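You operate a simulated robot arm through the tools that you are given. There is no shell and no other tool. Be economical: measure what you need, move in short steps, check, and stop when the job is done.

You run a simulated two-armed robot. Do the job below in one go: nothing can be reset, and whatever is moved stays where it is left.

## Task
Put the white probe holder on the filter with the red band. Then turn the depth stop to 4 mm. Then put the fine rim stone on the top of the corner table. Then take the yellow strainer brush and put it on the top of the store shelf. Then press the dose button two times. Then take the white magnet marker and leave it on the top of the tool trolley. Then open the yellow bench drawer, fetch the green primer tin from the inside of the yellow bench drawer and set it on the upper board of the cradle wall shelf and shut the drawer again. Keep to this order. Set down upright: white probe holder, fine rim stone.

Only the result counts: the job must be done as asked and must still hold three seconds after the hand-in. Knocking over, shifting, dropping, spilling or breaking anything else fails it.

## Robot
Two 7-joint arms with two-finger parallel grippers on one trunk, on a base that drives. Base frame: it is fixed to the floor where the robot stands at the start and does not move with it; the origin is under the middle of the robot, x ahead of it, y to its left, z up; the surface under the hand at the start is at about z = 920. Units: mm, rad, N and s.
The left shoulder is at the start at [20, 138, 1431], the right one opposite. With the tool pointing down near the work surface each hand reaches from about 100 to 440 mm from the robot's upright axis, wherever it stands, measured 20 degrees to its own side. Places, roughly: depth stop [600, 0, 1300]; dose button [2400, 4100, 800]; filter with the red band (17x12x2 cm) [-2200, 100, 900]; fine rim stone [1000, 0, 1000]; green primer tin [-2500, 250, 500]; top of the corner table [3700, 0, 900]; top of the store shelf [4200, 900, 900]; top of the tool trolley [-3900, 700, 800]; upper board of the cradle wall shelf (22x62 cm) [-4020, 1400, 1360]; white magnet marker (3x3x4 cm) [-2300, 200, 900]; white probe holder (10x6x7 cm) [500, 100, 900]; yellow bench drawer [-2600, 100, 600]; yellow strainer brush (8x4x5 cm) [3000, 5400, 400]. Payload 1.57 kg a hand.
Tool frame (each hand has its own): the origin (TCP) lies between the finger pads and is the grasp point; the fingertips stand 30 mm ahead of it; z points along the fingers, y is the line along which they close. The gripper opens to 80 mm. The fingers are 17 mm wide and 12 mm thick; the gripper's body (40 by 82 mm) begins 80 mm behind the TCP.
Orientation is told as [roll, pitch, yaw] about the base's x, y, z axes, in that order, counted from this pose: with the fingers straight down and closing along the base's y, the tool's x points along the base's -x, its y along +y and its z along -z.

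## Interface
- The arms move only by the tool servo_tool. It takes "left_targets", "right_targets" or both (then of equal length, played together; a hand with none holds still); each is one flat list of numbers, 7 for each row, row after row: the shift along the tool's x, y, z in units of 250 mm (1.0 is 250 mm), then the turn, a rotation vector about the tool's x, y, z in units of 120 degrees (1.0 is 120 degrees), then the gripper command, from -1 (shut) to 1 (fully open), values between in proportion. In form: [tx, ty, tz, wx, wy, wz, grip, tx, ty, tz, wx, wy, wz, grip, ...]. A call has 1 to 10 rows; each row is the pose to reach, as a shift and turn from the pose commanded when the call began, along the tool's axes at that moment. A call with a number of a shift or a turn outside -1 to 1 is refused whole. Each row takes 0.2 s and may step no farther than 50 mm and 0.15 rad from the row before; otherwise, or with a gripper value out of range, the whole call is refused. Where a pose cannot be reached the arm comes as near as it can. A force on the tool above 40 N (or 10 N above the force at the start of the call, whichever is more), or a blocked arm, ends the call early, and 0.2 s more pass. The fingers move at their own pace (about 45 mm/s each) and stop on an object; they squeeze with about 40 N. The grip force told is the motor's: it shows also when the fingers shut on nothing. Time passes only in rows, and 0.2 s behind the last, so rows that repeat a pose let the fingers close. The reply holds the time, the measured pose of the TCP, the force on the tool along the base axes, the opening and the grip force, in the units named above and with some noise, with the torque about the TCP (base axes, N m) and any sound that the robot's microphone picked up, and new pictures: "show" is both (left out), scene, wrist or none (wrist: the cameras of the hands that moved).
- Cameras (640 x 400 px; columns grow to the right, rows downward): "scene" is now at [192.7, 12.1, 1335.5]; the picture's right is [0.15, -0.99, 0.00], its down [-0.37, -0.06, -0.93] and it looks along [0.92, 0.14, -0.37] (base axes); focal length 214 px, centre (320, 200). "left" rides on the left gripper at [72, 7, -122] in its tool frame; the picture's right is [-0.09, 1.00, 0.00], its down [-0.84, -0.08, -0.54] and it looks along [-0.54, -0.05, 0.84] (tool axes); focal length 238 px, centre (320, 200). "right" rides on the right gripper at [72, -7, -122] in its tool frame; the picture's right is [0.09, 1.00, 0.00], its down [-0.84, 0.08, -0.54] and it looks along [-0.54, 0.05, 0.84] (tool axes); focal length 238 px, centre (320, 200). There is no depth. A picture from a camera that has moved, and an enlarged one, comes with that camera's place and axes in the base frame and with its lens.
- slide_trunk(by): slides the trunk up (or, below 0, down) by that many mm; the arms and the scene camera ride with it, the base frame stays. It gives what a move gives, with no picture.
- drive_base(legs): drives the robot by 1 to 6 legs, each [ahead, left, turn to the left] in mm, mm and rad, along the robot's own axes; the way and the turn of a leg run together, so that a leg with both is an arc; at most 1500 mm and 3.142 rad a leg. The arms and the cameras ride along, it lands a little off, and it stops where it bumps. It gives what a move gives, and a new picture of the scene camera.
- pan_tilt(pan, tilt): turns the head with the scene camera to pan (to the left, within 1.047 rad either way) and tilt (down, from -0.506 to 1.204), counted from straight ahead of the robot. It gives what a move gives, and a new picture of the scene camera.
- zoom(camera, box): a new picture of the part [left, top, right, bottom] of that camera's present view, enlarged. No time passes.
- job_done(): hands the job in; it is judged then, once.

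Go step by step. Nothing tells you exact positions but the pictures and the camera data: compare them with the known pose of the tool, close in by small moves and look again before you grip or let go. The budget is 207 turns and 260 pictures, counting those below and the enlarged ones. Unless the task says otherwise, let go and move clear before handing in.

The tools are called after "Emit:" as a command line: name --argument value ..., lists and objects as JSON in quotes. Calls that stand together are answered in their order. servo_tool: Moves the arms, as the interface text tells. Its arguments: {"type":"object","properties":{"left_targets":{"type":"array"},"right_targets":{"type":"array"},"show":{"type":"string","enum":["both","scene","wrist","none"]}},"required":[]} The other tools are called the same way: slide_trunk (by) slides the trunk up or down; drive_base (legs) drives the base; pan_tilt (pan, tilt) turns the head that bears the scene camera; zoom (camera, box) takes an enlarged picture of a part of a camera's view; job_done () hands the job in.

At the start:

```text
time_s: 0.0
left_tcp_pos: [392.2, 215.2, 1307.9]
left_tcp_rot: [-0.001, 0.195, 0.009]
left_wrist_force: [-0.8, 0.4, -0.5]
left_wrist_torque: [0.0, 0.02, 0.0]
left_finger_gap: 80.0
left_finger_force: 0.0
right_tcp_pos: [368.7, -61.2, 1298.3]
right_tcp_rot: [0.0, 0.399, -0.003]
right_wrist_force: [0.2, -0.3, 0.3]
right_wrist_torque: [0.01, -0.03, -0.02]
right_finger_gap: 80.0
right_finger_force: 0.0
trunk travel left (down, up): [-806.0, 434.0]
robot x, y, heading: [-2.2, -0.6, -0.003]
head pan, tilt: [0.15, 0.382]
```

scene: 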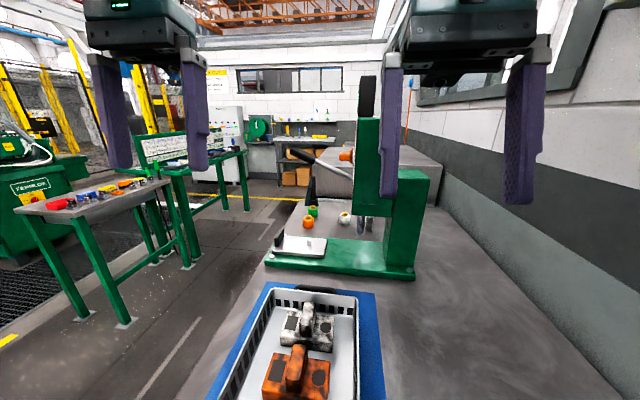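
right: 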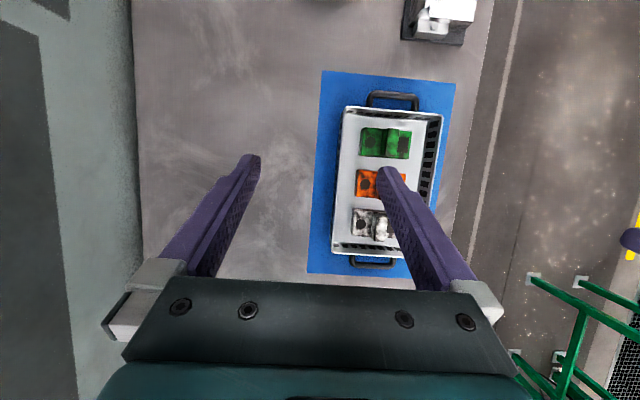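
left: 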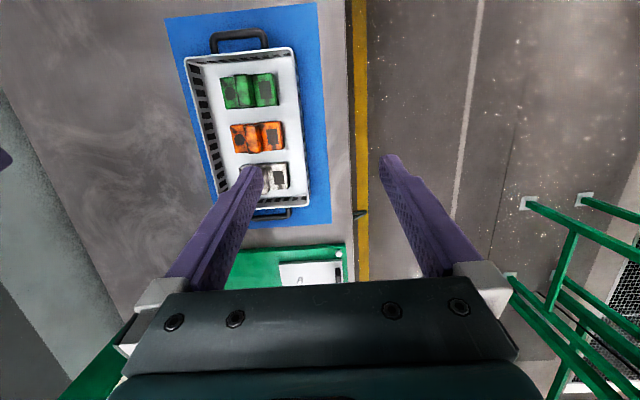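

The basket with three probe holders sits on the bench ahead, and the white one seems farthest from me. I'll tilt the head down to look closer before measuring.

Emit:
pan_tilt --pan 0.15 --tilt 0.9

Emit:
zoom --camera "left" --box '[160, 0, 360, 240]'

```text
time_s: 0.9
left_tcp_pos: [392.8, 215.0, 1305.8]
left_tcp_rot: [0.0, 0.199, 0.009]
left_wrist_force: [0.8, -0.1, -0.2]
left_wrist_torque: [-0.01, 0.04, 0.02]
left_finger_gap: 80.2
left_finger_force: 0.0
right_tcp_pos: [368.9, -62.3, 1298.8]
right_tcp_rot: [-0.001, 0.398, -0.003]
right_wrist_force: [-0.3, 0.3, 0.2]
right_wrist_torque: [0.0, 0.01, -0.02]
right_finger_gap: 80.2
right_finger_force: 0.1
trunk travel left (down, up): [-806.0, 434.0]
robot x, y, heading: [2.0, -0.7, 0.002]
head pan, tilt: [0.15, 0.901]
camera scene: at [175.6, 9.5, 1290.9], right [0.15, -0.99, 0.0], down [-0.77, -0.12, -0.62], along [0.61, 0.09, -0.78], focal length 214 px, centre (320, 200)
```

scene: 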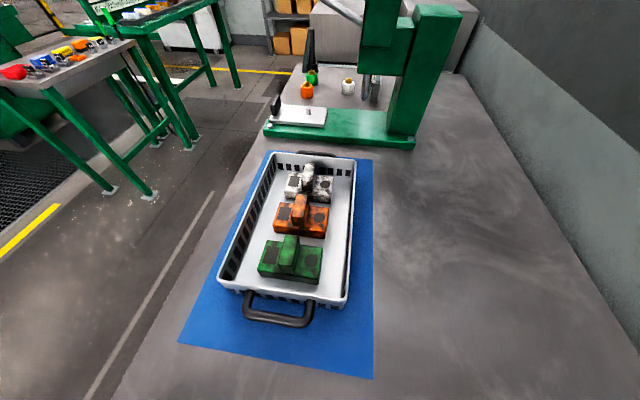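

```text
1.67 times, centred on (260, 120) of left
camera zoom: at [344.8, 222.0, 1441.9], right [0.08, 1.0, -0.02], down [0.93, -0.07, 0.37], along [0.36, -0.05, -0.93], focal length 397 px, centre (420, 333)
```

zoom: 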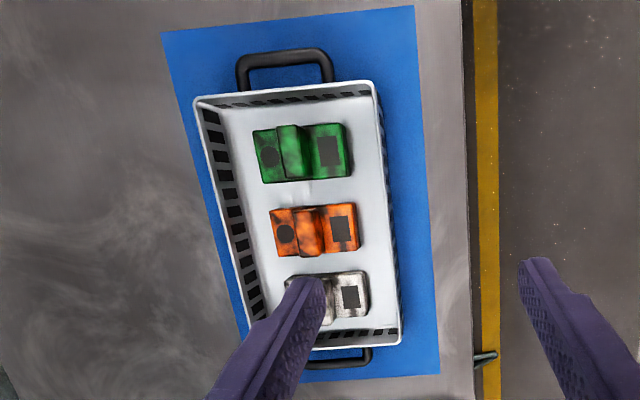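

The white probe holder's grip ridge is at about (470, 78). That is slightly beyond reach, so I'll look straight down to see where the bench edge is.

Emit:
pan_tilt --pan 0.15 --tilt 1.2

Emit:
zoom --camera "scene" --box '[220, 0, 380, 120]'

```text
time_s: 1.8
left_tcp_pos: [392.3, 215.3, 1307.5]
left_tcp_rot: [0.001, 0.197, 0.01]
left_wrist_force: [0.4, -0.2, 0.0]
left_wrist_torque: [-0.01, -0.01, 0.01]
left_finger_gap: 79.9
left_finger_force: 0.0
right_tcp_pos: [367.8, -62.4, 1297.8]
right_tcp_rot: [0.0, 0.4, -0.003]
right_wrist_force: [-0.5, 0.7, -0.1]
right_wrist_torque: [0.02, -0.02, 0.0]
right_finger_gap: 80.2
right_finger_force: 0.1
trunk travel left (down, up): [-806.0, 434.0]
robot x, y, heading: [4.0, -2.1, 0.003]
head pan, tilt: [0.15, 1.201]
camera scene: at [156.3, 6.6, 1271.0], right [0.15, -0.99, 0.0], down [-0.92, -0.14, -0.36], along [0.36, 0.05, -0.93], focal length 214 px, centre (320, 200)
```

scene: 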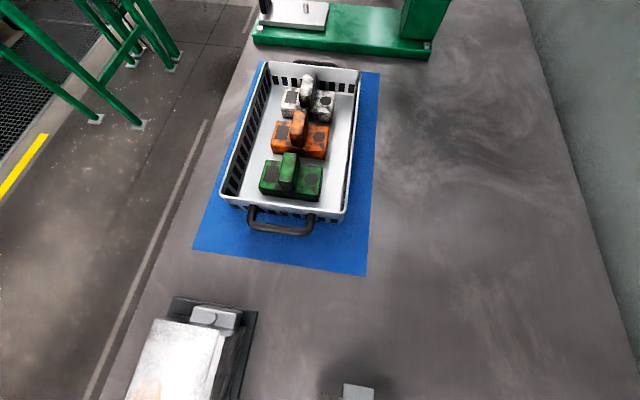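

```text
3.33 times, centred on (300, 60) of scene
camera zoom: at [156.3, 6.6, 1271.0], right [0.15, -0.99, 0.0], down [-0.92, -0.14, -0.36], along [0.36, 0.05, -0.93], focal length 715 px, centre (387, 667)
```

zoom: 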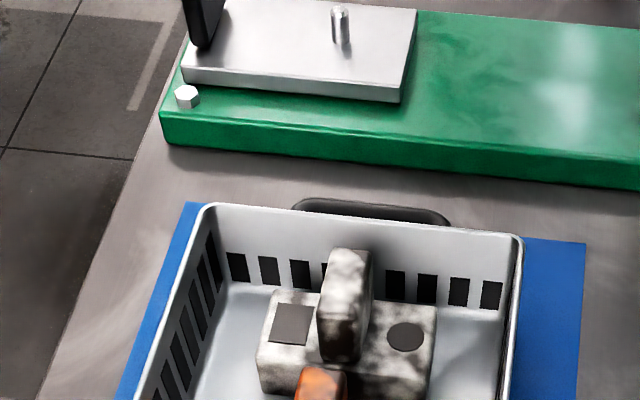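

The bench runs under the robot too, so it seems free to move above it. I'll drive slightly ahead to bring the holder within reach.

Emit:
drive_base --legs '[[110, 0, 0]]'

```text
time_s: 3.0
left_tcp_pos: [504.6, 214.1, 1306.9]
left_tcp_rot: [-0.001, 0.199, 0.008]
left_wrist_force: [0.1, 0.4, 1.4]
left_wrist_torque: [0.0, -0.01, 0.02]
left_finger_gap: 80.1
left_finger_force: 0.0
right_tcp_pos: [480.7, -63.3, 1299.2]
right_tcp_rot: [0.002, 0.399, -0.005]
right_wrist_force: [-0.7, 0.2, -1.1]
right_wrist_torque: [-0.06, -0.01, 0.01]
right_finger_gap: 79.8
right_finger_force: 0.1
trunk travel left (down, up): [-806.0, 434.0]
robot x, y, heading: [111.8, 2.0, -0.003]
head pan, tilt: [0.15, 1.201]
camera scene: at [267.9, 6.0, 1271.0], right [0.15, -0.99, 0.0], down [-0.92, -0.14, -0.36], along [0.36, 0.05, -0.93], focal length 214 px, centre (320, 200)
```

scene: 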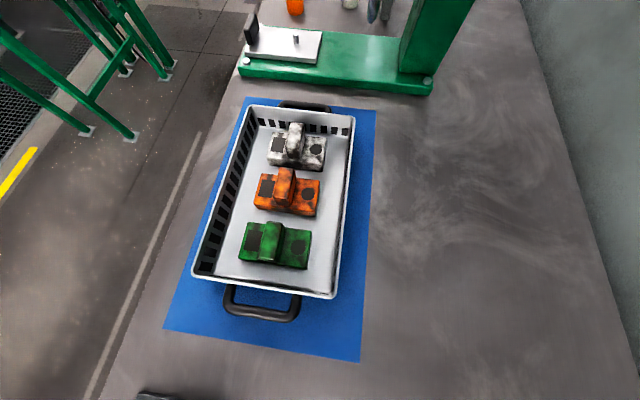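

The robot moved freely. Now I'll bring the left hand above the white holder, straighten it and take the right hand aside.

Emit:
servo_tool --left_targets '[0, -0.107, 0.104, 0, -0.02, 0, 1, 0, -0.214, 0.207, 0, -0.04, 0, 1, 0, -0.322, 0.311, 0, -0.06, 0, 1, 0, -0.43, 0.414, 0, -0.08, 0, 1, -0.002, -0.536, 0.518, 0, -0.0955, 0, 1]' --right_targets '[0, -0.1, 0, 0, 0, 0, 1, 0, -0.2, 0, 0, 0, 0, 1, 0, -0.3, 0, 0, 0, 0, 1, 0, -0.4, 0, 0, 0, 0, 1, 0, -0.5, 0, 0, 0, 0, 1]' --show "wrist"

```text
time_s: 4.2
left_tcp_pos: [480.8, 75.7, 1178.5]
left_tcp_rot: [0.0, -0.003, 0.008]
left_wrist_force: [0.3, -0.5, -0.8]
left_wrist_torque: [0.0, 0.02, -0.02]
left_finger_gap: 79.9
left_finger_force: 0.2
right_tcp_pos: [475.0, -184.0, 1288.6]
right_tcp_rot: [-0.001, 0.42, 0.004]
right_wrist_force: [0.7, -0.4, -0.1]
right_wrist_torque: [0.0, -0.02, 0.01]
right_finger_gap: 80.1
right_finger_force: 0.1
trunk travel left (down, up): [-806.0, 434.0]
robot x, y, heading: [110.4, -0.1, -0.007]
head pan, tilt: [0.15, 1.201]
camera right: at [460.3, -190.1, 1430.3], right [-0.09, 1.0, 0.04], down [0.98, 0.08, 0.15], along [0.15, 0.05, -0.99], focal length 238 px, centre (320, 200)
camera left: at [406.6, 81.3, 1301.8], right [0.08, 1.0, 0.0], down [0.84, -0.07, 0.54], along [0.54, -0.05, -0.84], focal length 238 px, centre (320, 200)
```

right: 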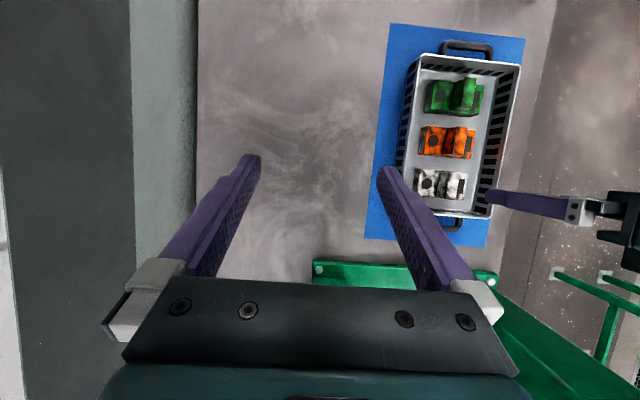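
left: 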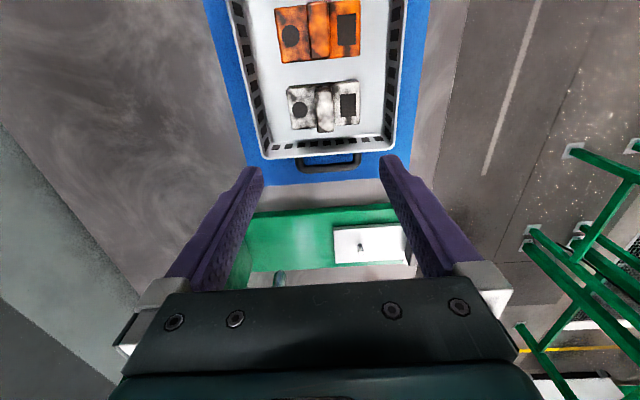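

Several views put the ridge at about (471, 79). I'll lower to just above it and check.

Emit:
servo_tool --left_targets '[0.01, 0.013, 0.15, 0, 0, 0, 0.4, 0.03, 0.013, 0.3, 0, 0, 0, 0.4, 0.04, 0.013, 0.45, 0, 0, 0, 0.4, 0.04, 0.013, 0.6, 0, 0, 0, 0.4]'

```text
time_s: 5.2
left_tcp_pos: [471.2, 80.7, 1028.6]
left_tcp_rot: [0.001, -0.003, 0.007]
left_wrist_force: [0.3, -1.1, -0.2]
left_wrist_torque: [0.0, -0.01, 0.02]
left_finger_gap: 56.0
left_finger_force: 0.0
right_tcp_pos: [477.8, -184.0, 1289.8]
right_tcp_rot: [0.001, 0.42, 0.002]
right_wrist_force: [0.5, -0.1, -0.5]
right_wrist_torque: [-0.02, -0.01, 0.02]
right_finger_gap: 79.9
right_finger_force: 0.0
trunk travel left (down, up): [-806.0, 434.0]
robot x, y, heading: [113.1, -0.7, -0.0]
head pan, tilt: [0.15, 1.201]
camera scene: at [268.0, 6.0, 1271.0], right [0.15, -0.99, 0.0], down [-0.92, -0.14, -0.36], along [0.36, 0.05, -0.93], focal length 214 px, centre (320, 200)
camera left: at [398.3, 87.8, 1151.7], right [0.09, 1.0, 0.0], down [0.84, -0.07, 0.54], along [0.54, -0.05, -0.84], focal length 238 px, centre (320, 200)
```

scene: 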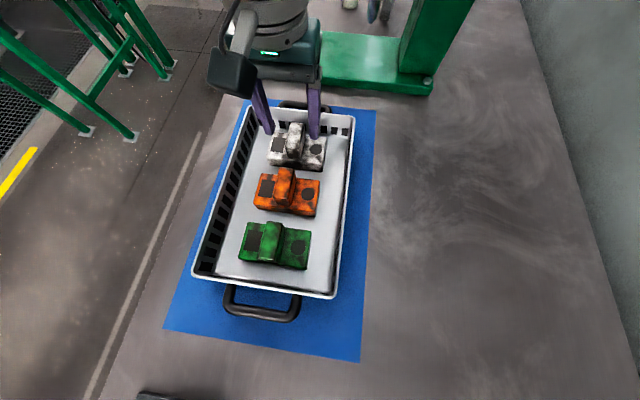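
left: 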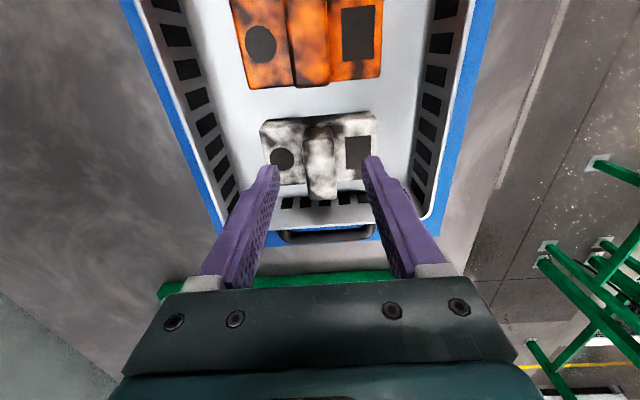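

The ridge is centred between the fingers. I'll go down 30 mm and close.

Emit:
servo_tool --left_targets '[0.01, 0, 0.06, 0, 0, 0, 0.4, 0.01, 0, 0.12, 0, 0, 0, 0.4, 0.01, 0, 0.12, 0, 0, 0, -1, 0.01, 0, 0.12, 0, 0, 0, -1, 0.01, 0, 0.12, 0, 0, 0, -1, 0.01, 0, 0.12, 0, 0, 0, -1]'

```text
time_s: 6.5
left_tcp_pos: [467.9, 82.3, 998.4]
left_tcp_rot: [0.002, -0.001, 0.007]
left_wrist_force: [0.2, -1.3, -0.1]
left_wrist_torque: [-0.04, 0.0, 0.0]
left_finger_gap: 23.5
left_finger_force: 32.6
right_tcp_pos: [476.4, -184.9, 1288.2]
right_tcp_rot: [0.0, 0.423, -0.004]
right_wrist_force: [0.1, 0.0, -0.1]
right_wrist_torque: [0.01, -0.01, -0.03]
right_finger_gap: 80.2
right_finger_force: 0.0
trunk travel left (down, up): [-806.0, 434.0]
robot x, y, heading: [108.6, 3.6, -0.004]
head pan, tilt: [0.15, 1.201]
camera scene: at [267.9, 5.9, 1270.9], right [0.15, -0.99, 0.0], down [-0.92, -0.14, -0.36], along [0.36, 0.05, -0.93], focal length 214 px, centre (320, 200)
camera left: at [394.7, 88.2, 1122.9], right [0.09, 1.0, 0.0], down [0.84, -0.07, 0.54], along [0.54, -0.05, -0.84], focal length 238 px, centre (320, 200)
```

scene: 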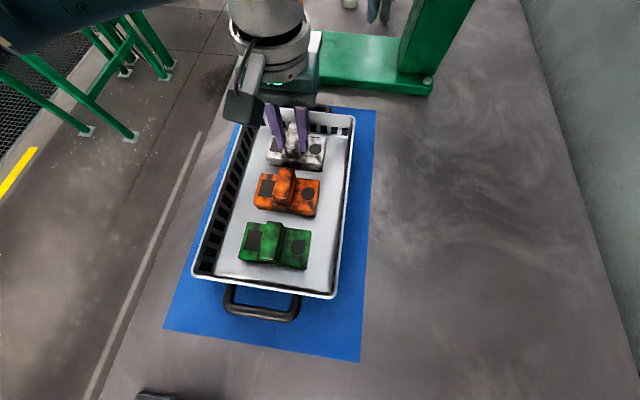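
left: 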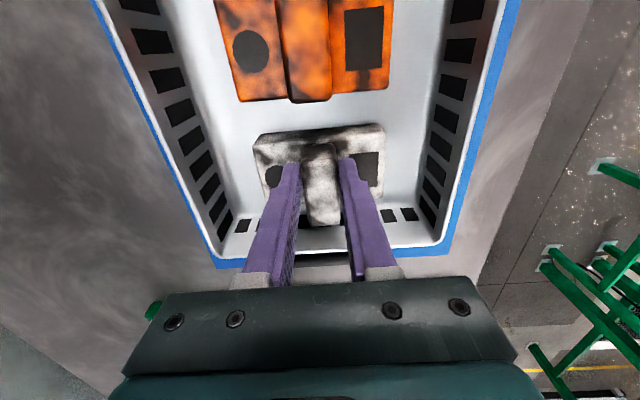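

The ridge is held with a 23.5 mm gap. I'll lift it clear.

Emit:
servo_tool --left_targets '[0, 0, -0.1, 0, 0, 0, -1, 0, 0, -0.28, 0, 0, 0, -1, 0, 0, -0.46, 0, 0, 0, -1, 0, 0, -0.64, 0, 0, 0, -1, 0, 0, -0.8, 0, 0, 0, -1]'

Emit:
pan_tilt --pan 1.04 --tilt 0.5

```text
time_s: 7.8
left_tcp_pos: [469.3, 82.1, 1200.6]
left_tcp_rot: [0.002, 0.0, 0.007]
left_wrist_force: [-0.1, 0.2, -3.5]
left_wrist_torque: [-0.03, 0.04, 0.0]
left_finger_gap: 23.4
left_finger_force: 35.6
right_tcp_pos: [476.2, -185.5, 1289.1]
right_tcp_rot: [-0.001, 0.421, -0.003]
right_wrist_force: [0.3, 0.0, -0.7]
right_wrist_torque: [0.0, -0.04, 0.01]
right_finger_gap: 80.2
right_finger_force: 0.0
trunk travel left (down, up): [-806.0, 434.0]
robot x, y, heading: [109.4, -3.0, -0.004]
head pan, tilt: [0.15, 1.201]
camera scene: at [267.8, 6.0, 1270.9], right [0.15, -0.99, 0.0], down [-0.92, -0.14, -0.36], along [0.36, 0.05, -0.93], focal length 214 px, centre (320, 200)
camera left: at [396.4, 88.5, 1323.9], right [0.08, 1.0, 0.0], down [0.84, -0.07, 0.54], along [0.54, -0.04, -0.84], focal length 238 px, centre (320, 200)
```

scene: 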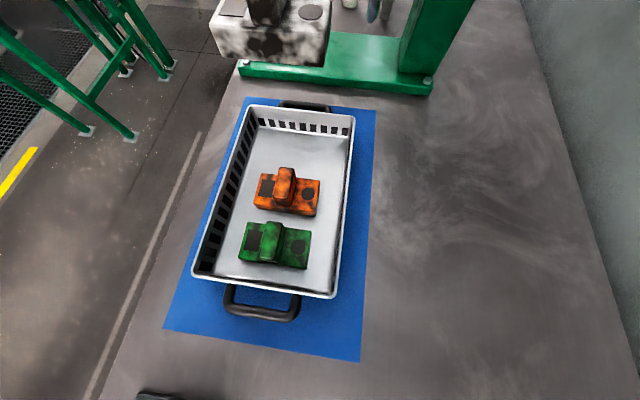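
left: 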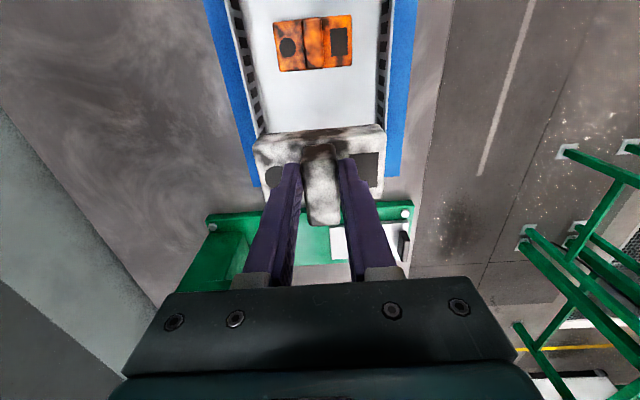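

```text
time_s: 8.9
left_tcp_pos: [470.1, 82.0, 1200.5]
left_tcp_rot: [0.0, -0.002, 0.007]
left_wrist_force: [-0.3, 0.2, -2.5]
left_wrist_torque: [0.01, 0.09, -0.02]
left_finger_gap: 23.2
left_finger_force: 36.1
right_tcp_pos: [476.5, -186.7, 1288.6]
right_tcp_rot: [0.001, 0.42, -0.007]
right_wrist_force: [-0.1, 0.6, -0.6]
right_wrist_torque: [-0.03, 0.01, -0.05]
right_finger_gap: 79.9
right_finger_force: 0.0
trunk travel left (down, up): [-806.0, 434.0]
robot x, y, heading: [113.5, 2.3, -0.003]
head pan, tilt: [1.04, 0.499]
camera scene: at [258.9, 76.1, 1324.6], right [0.86, -0.51, 0.0], down [-0.24, -0.41, -0.88], along [0.45, 0.76, -0.48], focal length 214 px, centre (320, 200)
```

scene: 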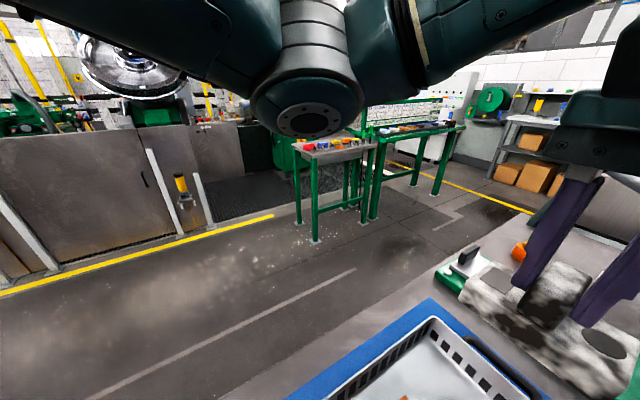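

The view behind is needed to find the filter. I'll drive into the aisle at the left and turn around in steps.

Emit:
drive_base --legs '[[0, 500, 0], [0, 0, 1.571]]'

Emit:
pan_tilt --pan 1.04 --tilt 0.35

```text
time_s: 15.5
left_tcp_pos: [51.8, 862.6, 1201.2]
left_tcp_rot: [0.001, -0.001, 1.511]
left_wrist_force: [0.1, 0.0, -3.2]
left_wrist_torque: [-0.06, 0.02, 0.0]
left_finger_gap: 23.3
left_finger_force: 35.2
right_tcp_pos: [321.0, 851.6, 1289.1]
right_tcp_rot: [0.002, 0.422, 1.497]
right_wrist_force: [-0.1, 0.8, -0.7]
right_wrist_torque: [0.01, -0.01, 0.01]
right_finger_gap: 80.0
right_finger_force: 0.1
trunk travel left (down, up): [-806.0, 434.0]
robot x, y, heading: [114.3, 502.4, 1.5]
head pan, tilt: [1.04, 0.499]
camera scene: at [43.3, 649.1, 1324.6], right [0.56, 0.83, 0.0], down [0.4, -0.27, -0.88], along [-0.72, 0.5, -0.48], focal length 214 px, centre (320, 200)
```

scene: 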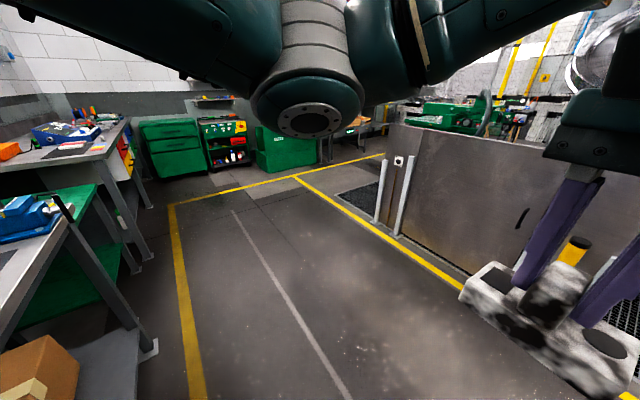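

```text
time_s: 16.2
left_tcp_pos: [53.1, 862.4, 1200.5]
left_tcp_rot: [0.002, -0.001, 1.512]
left_wrist_force: [-0.3, 0.5, -2.7]
left_wrist_torque: [0.0, -0.04, 0.0]
left_finger_gap: 23.6
left_finger_force: 35.8
right_tcp_pos: [321.2, 851.9, 1289.0]
right_tcp_rot: [0.003, 0.423, 1.497]
right_wrist_force: [0.5, 0.7, 0.2]
right_wrist_torque: [0.01, -0.01, 0.02]
right_finger_gap: 80.2
right_finger_force: 0.0
trunk travel left (down, up): [-806.0, 434.0]
robot x, y, heading: [110.6, 498.7, 1.5]
head pan, tilt: [1.04, 0.351]
camera scene: at [41.5, 650.3, 1338.3], right [0.56, 0.83, 0.0], down [0.28, -0.19, -0.94], along [-0.78, 0.53, -0.34], focal length 214 px, centre (320, 200)
```

scene: 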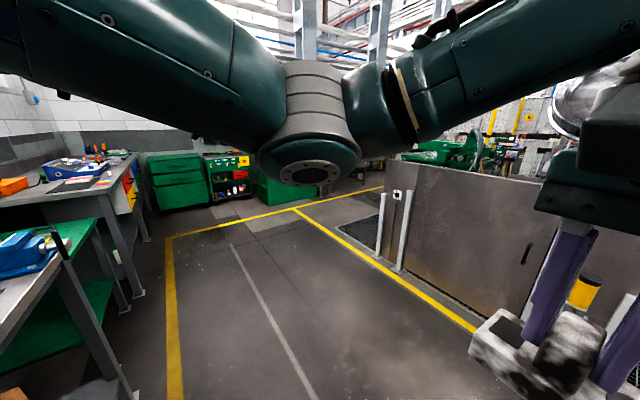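

The far bench with the coloured drawers is ahead on the left. I'll turn to face it and drive down the aisle.

Emit:
drive_base --legs '[[0, 0, 1.641], [1300, 0, 0]]'

Emit:
pan_tilt --pan 0.4 --tilt 0.5

```text
time_s: 26.7
left_tcp_pos: [-1552.4, 492.7, 1200.4]
left_tcp_rot: [0.001, -0.002, 3.086]
left_wrist_force: [-0.3, -0.7, -2.6]
left_wrist_torque: [-0.02, -0.01, 0.03]
left_finger_gap: 23.4
left_finger_force: 36.0
right_tcp_pos: [-1542.3, 761.3, 1289.3]
right_tcp_rot: [0.002, 0.422, 3.07]
right_wrist_force: [0.4, 0.2, 0.1]
right_wrist_torque: [-0.01, 0.0, 0.0]
right_finger_gap: 80.0
right_finger_force: 0.1
trunk travel left (down, up): [-806.0, 434.0]
robot x, y, heading: [-1191.1, 552.6, 3.08]
head pan, tilt: [1.04, 0.351]
camera scene: at [-1340.9, 479.5, 1338.3], right [-0.83, 0.56, 0.0], down [0.19, 0.28, -0.94], along [-0.53, -0.78, -0.34], focal length 214 px, centre (320, 200)
```

scene: 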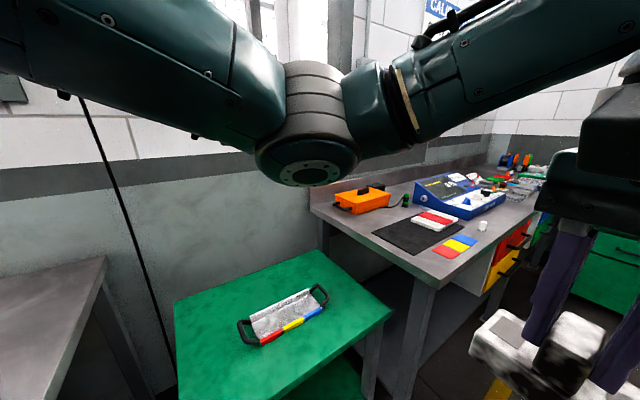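

```text
time_s: 27.8
left_tcp_pos: [-1551.6, 492.7, 1200.4]
left_tcp_rot: [0.001, -0.001, 3.086]
left_wrist_force: [-0.2, 0.1, -3.4]
left_wrist_torque: [0.0, -0.04, -0.01]
left_finger_gap: 23.6
left_finger_force: 35.7
right_tcp_pos: [-1542.2, 761.3, 1287.7]
right_tcp_rot: [0.001, 0.423, 3.07]
right_wrist_force: [0.5, 0.0, -0.4]
right_wrist_torque: [0.01, 0.02, -0.01]
right_finger_gap: 79.8
right_finger_force: 0.0
trunk travel left (down, up): [-806.0, 434.0]
robot x, y, heading: [-1190.9, 553.8, 3.076]
head pan, tilt: [0.4, 0.499]
camera scene: at [-1374.6, 526.7, 1324.6], right [-0.33, 0.94, 0.0], down [0.45, 0.16, -0.88], along [-0.83, -0.29, -0.48], focal length 214 px, centre (320, 200)
```

scene: 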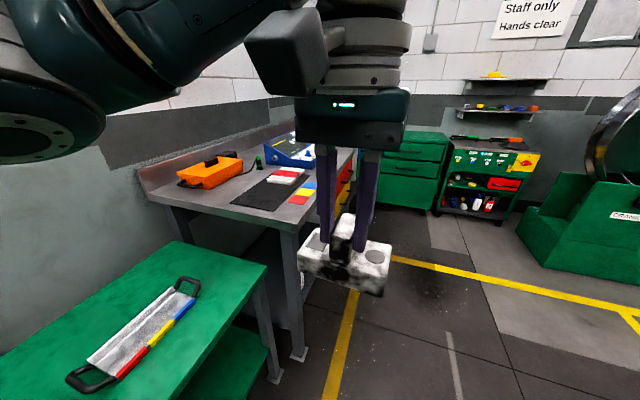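

A white block with a red stripe lies on the dark mat on this bench. I'll drive alongside it and face the bench.

Emit:
drive_base --legs '[[1110, 60, 0], [0, 0, 1.634]]'

Emit:
pan_tilt --pan 0.3 --tilt 0.75

```text
time_s: 37.5
left_tcp_pos: [-2221.5, 232.0, 1199.6]
left_tcp_rot: [0.001, -0.002, -1.574]
left_wrist_force: [0.0, -0.1, -3.2]
left_wrist_torque: [0.02, 0.0, -0.03]
left_finger_gap: 23.3
left_finger_force: 35.7
right_tcp_pos: [-2489.8, 229.0, 1289.1]
right_tcp_rot: [0.002, 0.423, -1.592]
right_wrist_force: [-0.5, -0.4, 0.1]
right_wrist_torque: [-0.01, -0.01, -0.04]
right_finger_gap: 79.9
right_finger_force: 0.2
trunk travel left (down, up): [-806.0, 434.0]
robot x, y, heading: [-2293.9, 591.9, -1.59]
head pan, tilt: [0.4, 0.499]
camera scene: at [-2264.0, 405.3, 1324.6], right [-0.93, -0.38, 0.0], down [-0.18, 0.44, -0.88], along [0.33, -0.81, -0.48], focal length 214 px, centre (320, 200)
```

scene: 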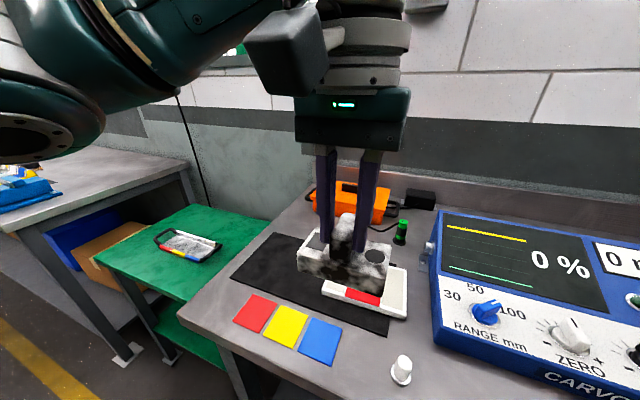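

```text
time_s: 38.2
left_tcp_pos: [-2220.7, 233.4, 1200.0]
left_tcp_rot: [0.002, -0.003, -1.577]
left_wrist_force: [0.8, -0.8, -2.3]
left_wrist_torque: [0.06, 0.0, 0.02]
left_finger_gap: 23.6
left_finger_force: 35.7
right_tcp_pos: [-2489.0, 228.4, 1288.7]
right_tcp_rot: [0.002, 0.422, -1.591]
right_wrist_force: [-0.2, -0.1, -0.9]
right_wrist_torque: [-0.04, 0.0, 0.02]
right_finger_gap: 80.0
right_finger_force: 0.0
trunk travel left (down, up): [-806.0, 434.0]
robot x, y, heading: [-2296.0, 588.6, -1.587]
head pan, tilt: [0.3, 0.75]
camera scene: at [-2274.8, 410.1, 1302.7], right [-0.96, -0.28, 0.0], down [-0.19, 0.65, -0.73], along [0.21, -0.7, -0.68], focal length 214 px, centre (320, 200)
```

scene: 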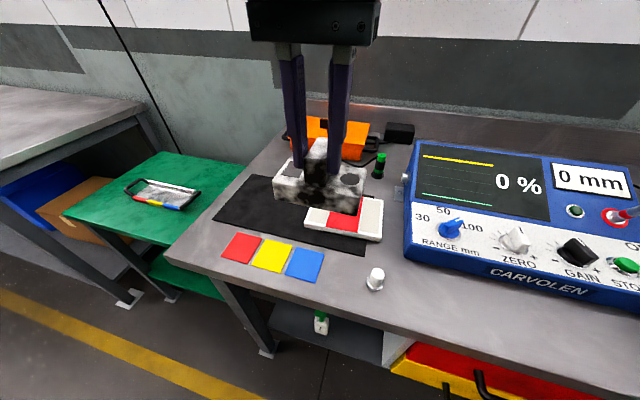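

The white block with the red band is at about (-2225, 60). I'll check it with the left wrist camera.

Emit:
servo_tool --left_targets '[0.1, 0, 0, 0, 0, 0, -1]' --show "wrist"

Emit:
zoom --camera "scene" --box '[200, 120, 440, 300]'

```text
time_s: 38.6
left_tcp_pos: [-2218.3, 255.9, 1199.7]
left_tcp_rot: [0.0, -0.001, -1.575]
left_wrist_force: [0.0, -0.4, -3.4]
left_wrist_torque: [0.06, 0.03, 0.0]
left_finger_gap: 23.4
left_finger_force: 35.3
right_tcp_pos: [-2489.9, 227.7, 1289.0]
right_tcp_rot: [0.002, 0.424, -1.591]
right_wrist_force: [0.3, 0.6, 0.0]
right_wrist_torque: [-0.01, 0.02, -0.02]
right_finger_gap: 80.0
right_finger_force: 0.0
trunk travel left (down, up): [-806.0, 434.0]
robot x, y, heading: [-2298.6, 593.1, -1.586]
head pan, tilt: [0.3, 0.75]
camera left: at [-2212.5, 328.4, 1322.9], right [1.0, -0.1, 0.0], down [-0.08, -0.84, 0.54], along [-0.05, -0.54, -0.84], focal length 238 px, centre (320, 200)
```

left: 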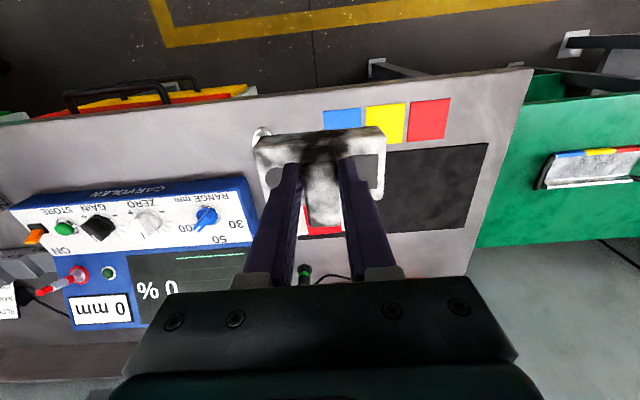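

```text
2.22 times, centred on (320, 210) of scene
camera zoom: at [-2274.8, 410.1, 1302.7], right [-0.96, -0.28, 0.0], down [-0.19, 0.65, -0.73], along [0.21, -0.7, -0.68], focal length 477 px, centre (320, 178)
```

zoom: 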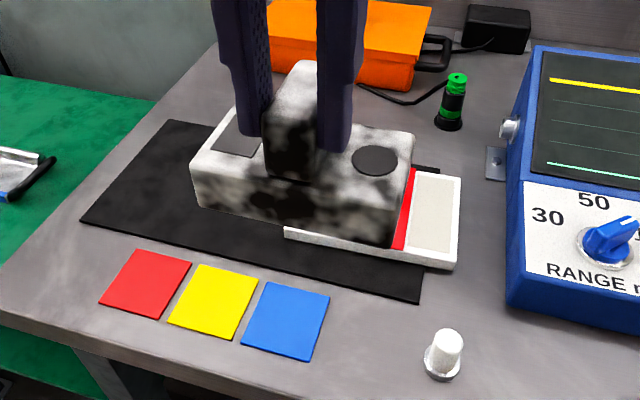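

I'll shift the held holder aside to see the filter whole.

Emit:
servo_tool --left_targets '[0, 0.15, 0, 0, 0, 0, -1, 0, 0.3, 0, 0, 0, 0, -1, 0, 0.45, 0, 0, 0, 0, -1, 0, 0.6, 0, 0, 0, 0, -1, 0, 0.6, 0, 0, 0, 0, -1]' --show "both"

Emit:
zoom --camera "scene" --box '[200, 140, 440, 290]'

```text
time_s: 39.8
left_tcp_pos: [-2067.9, 256.1, 1202.6]
left_tcp_rot: [-0.001, -0.002, -1.576]
left_wrist_force: [1.0, 0.2, -2.1]
left_wrist_torque: [0.06, -0.01, -0.01]
left_finger_gap: 23.6
left_finger_force: 35.8
right_tcp_pos: [-2489.3, 229.2, 1287.9]
right_tcp_rot: [0.001, 0.423, -1.593]
right_wrist_force: [0.0, 0.8, 0.6]
right_wrist_torque: [-0.01, -0.01, 0.02]
right_finger_gap: 80.1
right_finger_force: 0.1
trunk travel left (down, up): [-806.0, 434.0]
robot x, y, heading: [-2297.5, 592.7, -1.589]
head pan, tilt: [0.3, 0.75]
camera scene: at [-2274.8, 410.1, 1302.7], right [-0.96, -0.28, 0.0], down [-0.19, 0.65, -0.73], along [0.21, -0.7, -0.68], focal length 214 px, centre (320, 200)
camera left: at [-2062.0, 329.0, 1325.2], right [1.0, -0.1, 0.0], down [-0.08, -0.84, 0.54], along [-0.05, -0.54, -0.84], focal length 238 px, centre (320, 200)
```

scene: 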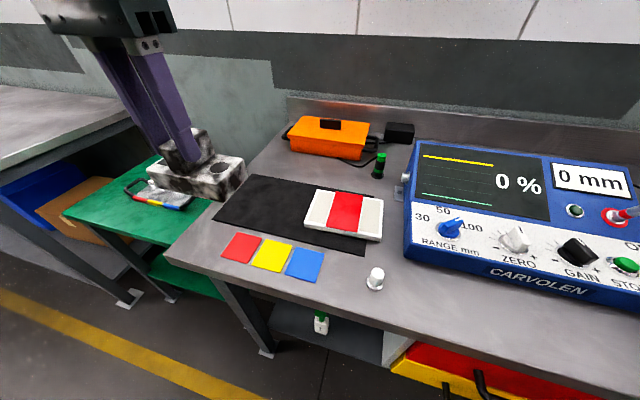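
left: 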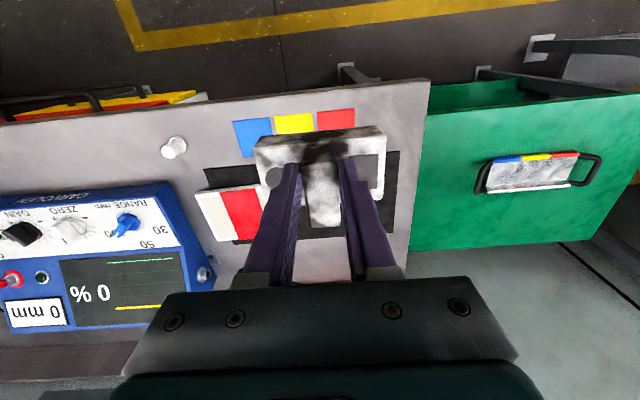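

```text
2.67 times, centred on (320, 215) of scene
camera zoom: at [-2274.8, 410.1, 1302.7], right [-0.96, -0.28, 0.0], down [-0.19, 0.65, -0.73], along [0.21, -0.7, -0.68], focal length 572 px, centre (320, 160)
```

zoom: 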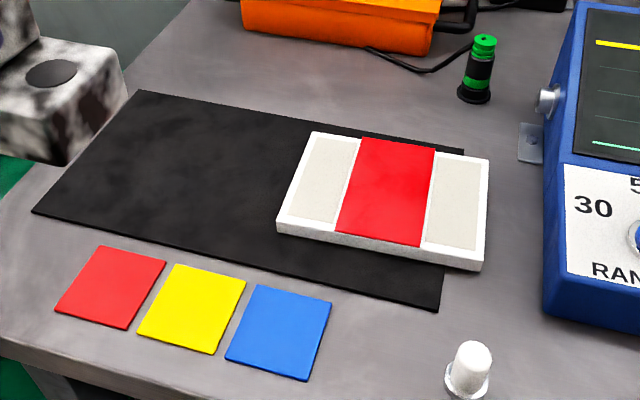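

The filter with the red band is centred at about (-2234, 53), its top at z ≈ 937 and its yaw about +0.05. I'll drive closer to reach it.

Emit:
drive_base --legs '[[150, 0, 0]]'

```text
time_s: 41.2
left_tcp_pos: [-2071.9, 103.7, 1202.5]
left_tcp_rot: [0.002, 0.001, -1.579]
left_wrist_force: [-0.8, -0.3, -2.6]
left_wrist_torque: [0.02, 0.0, 0.04]
left_finger_gap: 23.8
left_finger_force: 35.9
right_tcp_pos: [-2491.6, 76.9, 1288.7]
right_tcp_rot: [0.002, 0.423, -1.592]
right_wrist_force: [0.2, 0.1, 0.1]
right_wrist_torque: [-0.01, -0.04, -0.04]
right_finger_gap: 80.0
right_finger_force: 0.1
trunk travel left (down, up): [-806.0, 434.0]
robot x, y, heading: [-2297.3, 444.0, -1.592]
head pan, tilt: [0.3, 0.75]
camera scene: at [-2277.5, 258.6, 1302.7], right [-0.96, -0.28, 0.0], down [-0.19, 0.66, -0.73], along [0.2, -0.7, -0.68], focal length 214 px, centre (320, 200)
```

scene: 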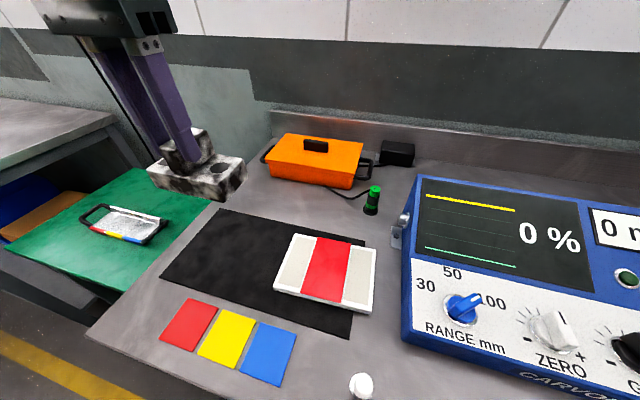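

Now I'll bring the holder over the filter and lower it part way, with a small yaw correction.

Emit:
servo_tool --left_targets '[-0.05, -0.162, 0, 0, 0, -0.01, -1, -0.1, -0.324, 0, 0, 0, -0.02, -1, -0.15, -0.486, 0, 0, 0, -0.025, -1, -0.184, -0.648, 0.05, 0, 0, -0.025, -1, -0.184, -0.648, 0.2, 0, 0, -0.025, -1, -0.184, -0.648, 0.36, 0, 0, -0.025, -1, -0.184, -0.648, 0.52, 0, 0, -0.025, -1]'

Emit:
zoom --camera "scene" --box '[220, 160, 440, 340]'

```text
time_s: 42.8
left_tcp_pos: [-2237.2, 59.5, 1071.5]
left_tcp_rot: [0.001, -0.001, -1.524]
left_wrist_force: [-0.3, -0.2, -2.1]
left_wrist_torque: [0.04, 0.0, -0.01]
left_finger_gap: 23.6
left_finger_force: 35.9
right_tcp_pos: [-2492.1, 78.0, 1289.5]
right_tcp_rot: [0.0, 0.423, -1.593]
right_wrist_force: [-0.4, -0.3, 0.0]
right_wrist_torque: [0.04, -0.02, 0.0]
right_finger_gap: 80.1
right_finger_force: 0.1
trunk travel left (down, up): [-806.0, 434.0]
robot x, y, heading: [-2298.3, 441.2, -1.585]
head pan, tilt: [0.3, 0.75]
camera scene: at [-2277.5, 258.6, 1302.7], right [-0.96, -0.28, 0.0], down [-0.19, 0.65, -0.73], along [0.2, -0.7, -0.68], focal length 214 px, centre (320, 200)
camera left: at [-2234.6, 132.3, 1193.8], right [1.0, -0.05, 0.0], down [-0.04, -0.84, 0.54], along [-0.03, -0.54, -0.84], focal length 238 px, centre (320, 200)
```

scene: 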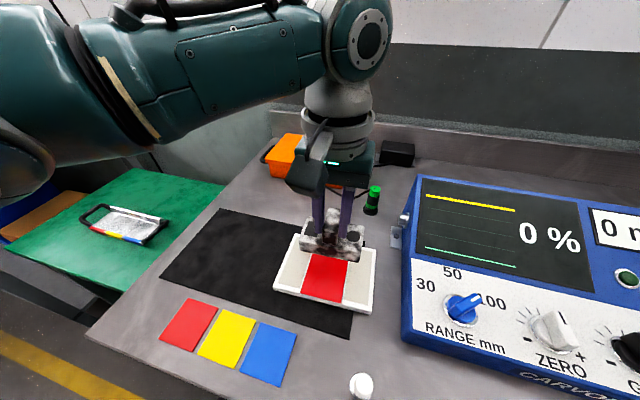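
left: 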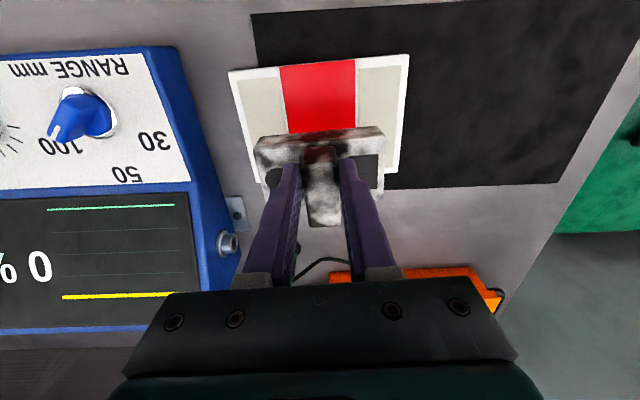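

```text
2.22 times, centred on (330, 250) of scene
camera zoom: at [-2277.5, 258.6, 1302.7], right [-0.96, -0.28, 0.0], down [-0.19, 0.65, -0.73], along [0.2, -0.7, -0.68], focal length 477 px, centre (298, 89)
```

zoom: 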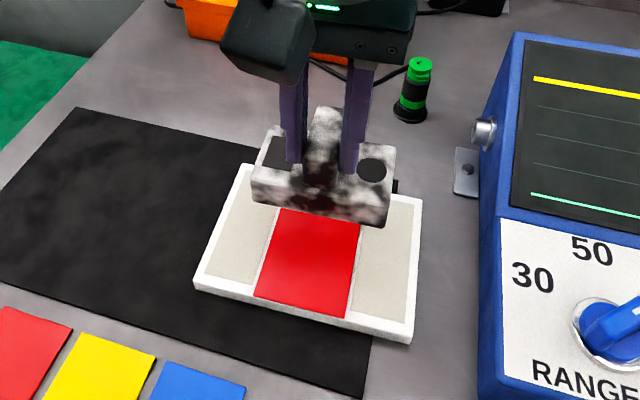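

The holder lines up with the filter's centre. I'll lower most of the way and watch the force.

Emit:
servo_tool --left_targets '[0, 0, 0.09, 0, 0, 0, -1, 0, 0, 0.18, 0, 0, 0, -1, 0, 0, 0.196, 0, 0, 0, -1]' --show "wrist"

Emit:
zoom --camera "scene" --box '[250, 170, 410, 330]'

```text
time_s: 43.6
left_tcp_pos: [-2234.3, 61.4, 1021.3]
left_tcp_rot: [0.001, -0.001, -1.526]
left_wrist_force: [-0.5, 0.0, -3.8]
left_wrist_torque: [0.05, 0.0, 0.0]
left_finger_gap: 23.7
left_finger_force: 36.2
right_tcp_pos: [-2491.7, 77.7, 1288.8]
right_tcp_rot: [0.001, 0.422, -1.592]
right_wrist_force: [-0.5, 0.7, 0.5]
right_wrist_torque: [-0.01, 0.03, -0.02]
right_finger_gap: 80.0
right_finger_force: 0.0
trunk travel left (down, up): [-806.0, 434.0]
robot x, y, heading: [-2300.3, 441.6, -1.588]
head pan, tilt: [0.3, 0.75]
camera left: at [-2232.1, 133.6, 1145.0], right [1.0, -0.05, 0.0], down [-0.04, -0.84, 0.54], along [-0.02, -0.54, -0.84], focal length 238 px, centre (320, 200)
```

left: 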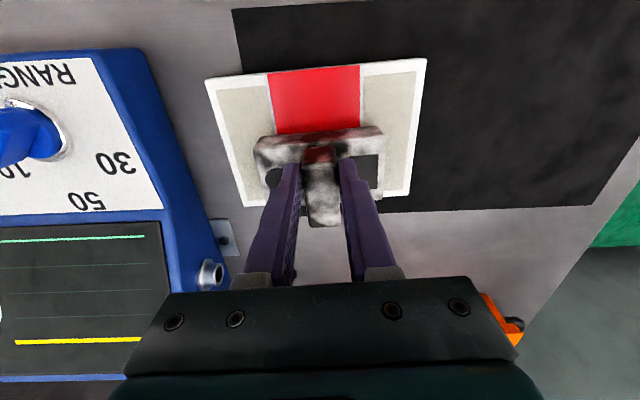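

```text
2.50 times, centred on (330, 250) of scene
camera zoom: at [-2277.4, 258.6, 1302.7], right [-0.96, -0.28, 0.0], down [-0.19, 0.65, -0.73], along [0.2, -0.7, -0.68], focal length 536 px, centre (295, 75)
```

zoom: 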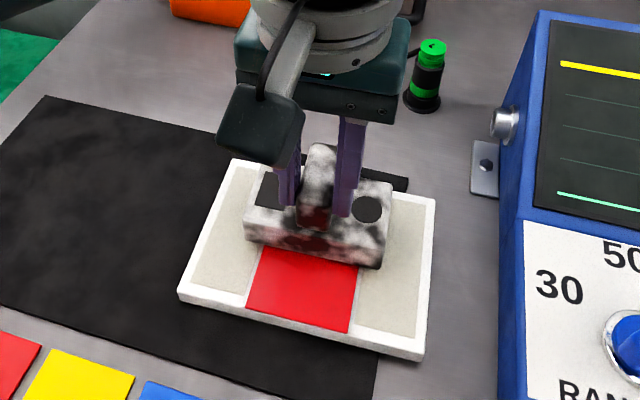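

The holder sits about 10 mm too far back. I'll correct that and lower in fine steps until it touches.

Emit:
servo_tool --left_targets '[0.044, 0, 0, 0, 0, 0, -1, 0.044, 0, 0.01, 0, 0, 0, -1, 0.044, 0, 0.018, 0, 0, 0, -1, 0.044, 0, 0.026, 0, 0, 0, -1, 0.044, 0, 0.026, 0, 0, 0, -1]' --show "none"

Emit:
zoom --camera "scene" --box '[250, 170, 410, 330]'

```text
time_s: 44.8
left_tcp_pos: [-2235.2, 68.9, 1016.9]
left_tcp_rot: [-0.002, -0.004, -1.527]
left_wrist_force: [0.4, 8.1, 30.5]
left_wrist_torque: [0.14, -0.06, 0.01]
left_finger_gap: 23.6
left_finger_force: 35.8
right_tcp_pos: [-2492.5, 76.7, 1288.8]
right_tcp_rot: [0.001, 0.421, -1.592]
right_wrist_force: [0.5, -0.1, 0.3]
right_wrist_torque: [-0.02, -0.02, 0.01]
right_finger_gap: 80.1
right_finger_force: 0.0
trunk travel left (down, up): [-806.0, 434.0]
robot x, y, heading: [-2303.3, 441.6, -1.594]
head pan, tilt: [0.3, 0.75]
```

```text
2.50 times, centred on (330, 250) of scene
camera zoom: at [-2277.2, 258.2, 1303.2], right [-0.96, -0.28, 0.0], down [-0.19, 0.65, -0.73], along [0.2, -0.7, -0.68], focal length 536 px, centre (295, 75)
```

zoom: 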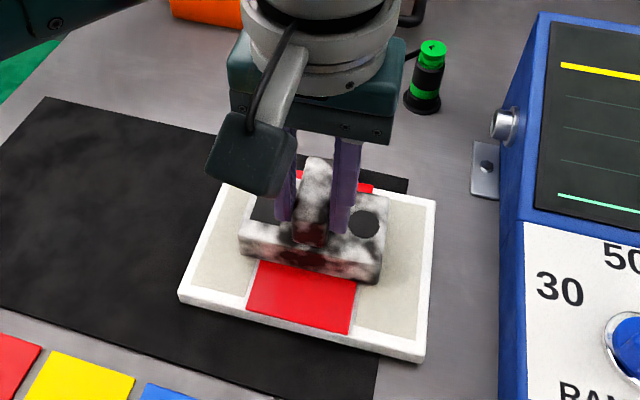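

Contact is made, so the holder rests on the filter. I'll ease the pressure, open and rise.

Emit:
servo_tool --left_targets '[0, 0, -0.007, 0, 0, 0, -1, 0, 0, -0.007, 0, 0, 0, 0.1, 0, 0, -0.007, 0, 0, 0, 0.1, 0, 0, -0.007, 0, 0, 0, 0.1, 0, 0, -0.1, 0, 0, 0, 0.1, 0, 0, -0.25, 0, 0, 0, 0.1, 0, 0, -0.42, 0, 0, 0, 0.1, 0, 0, -0.6, 0, 0, 0, 0.1, 0, 0, -0.76, 0, 0, 0, 0.1]' --show "scene"

```text
time_s: 46.8
left_tcp_pos: [-2236.0, 69.4, 1208.8]
left_tcp_rot: [0.004, 0.001, -1.527]
left_wrist_force: [1.2, 0.4, -0.5]
left_wrist_torque: [-0.02, -0.01, -0.01]
left_finger_gap: 43.9
left_finger_force: 0.1
right_tcp_pos: [-2491.9, 76.8, 1288.5]
right_tcp_rot: [0.002, 0.422, -1.592]
right_wrist_force: [0.9, -0.7, 0.1]
right_wrist_torque: [0.01, -0.03, -0.02]
right_finger_gap: 80.0
right_finger_force: 0.1
trunk travel left (down, up): [-806.0, 434.0]
robot x, y, heading: [-2300.1, 440.8, -1.582]
head pan, tilt: [0.3, 0.75]
camera scene: at [-2277.4, 258.5, 1302.6], right [-0.96, -0.28, 0.0], down [-0.19, 0.65, -0.73], along [0.2, -0.7, -0.68], focal length 214 px, centre (320, 200)
```

scene: 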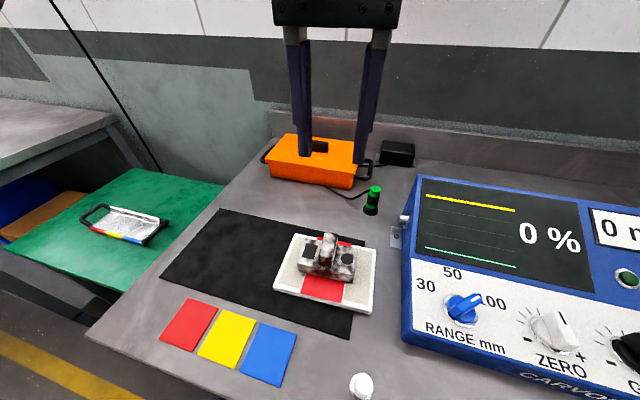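

The holder stands on the filter. Next I'll back out and return to the press for the depth stop.

Emit:
drive_base --legs '[[-150, 0, 0], [0, 0, 1.585], [1300, 0, 0], [1000, 0, 0]]'

Emit:
pan_tilt --pan -0.6 --tilt 0.15

```text
time_s: 62.9
left_tcp_pos: [363.3, 643.1, 1207.7]
left_tcp_rot: [0.001, -0.001, 0.058]
left_wrist_force: [0.2, 0.9, -0.5]
left_wrist_torque: [0.02, 0.0, 0.0]
left_finger_gap: 44.0
left_finger_force: 0.0
right_tcp_pos: [358.5, 388.9, 1288.1]
right_tcp_rot: [0.002, 0.423, -0.008]
right_wrist_force: [0.7, 0.2, 0.1]
right_wrist_torque: [0.01, 0.0, 0.0]
right_finger_gap: 80.2
right_finger_force: 0.0
trunk travel left (down, up): [-806.0, 434.0]
robot x, y, heading: [-7.3, 572.9, -0.007]
head pan, tilt: [0.3, 0.75]
camera scene: at [174.1, 596.7, 1302.7], right [0.29, -0.96, 0.0], down [-0.65, -0.2, -0.73], along [0.7, 0.21, -0.68], focal length 214 px, centre (320, 200)
```

scene: 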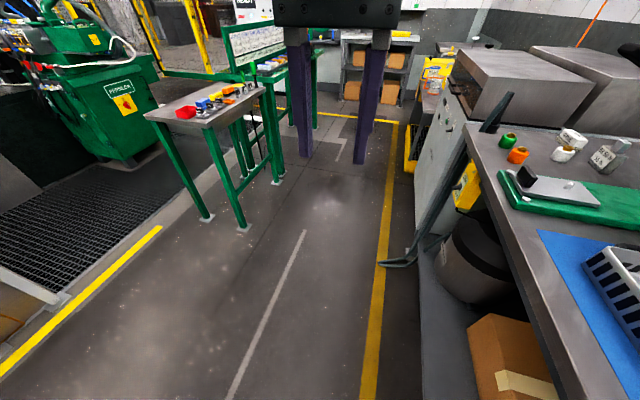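

```text
time_s: 64.1
left_tcp_pos: [364.1, 643.7, 1206.7]
left_tcp_rot: [0.001, -0.002, 0.058]
left_wrist_force: [0.6, -0.5, 1.0]
left_wrist_torque: [0.01, 0.03, -0.02]
left_finger_gap: 43.9
left_finger_force: 0.1
right_tcp_pos: [359.1, 386.9, 1288.7]
right_tcp_rot: [0.001, 0.424, -0.008]
right_wrist_force: [0.2, -0.4, -0.2]
right_wrist_torque: [-0.05, 0.01, 0.01]
right_finger_gap: 80.0
right_finger_force: 0.2
trunk travel left (down, up): [-806.0, 434.0]
robot x, y, heading: [-4.2, 577.9, -0.003]
head pan, tilt: [-0.6, 0.15]
camera scene: at [171.2, 519.9, 1357.0], right [-0.57, -0.82, 0.0], down [-0.12, 0.09, -0.99], along [0.81, -0.56, -0.15], focal length 214 px, centre (320, 200)
```

scene: 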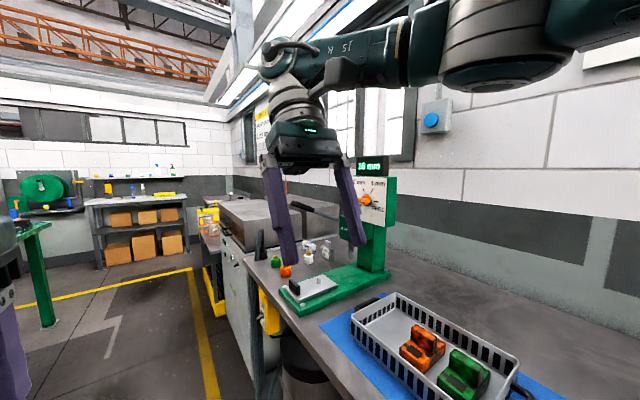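

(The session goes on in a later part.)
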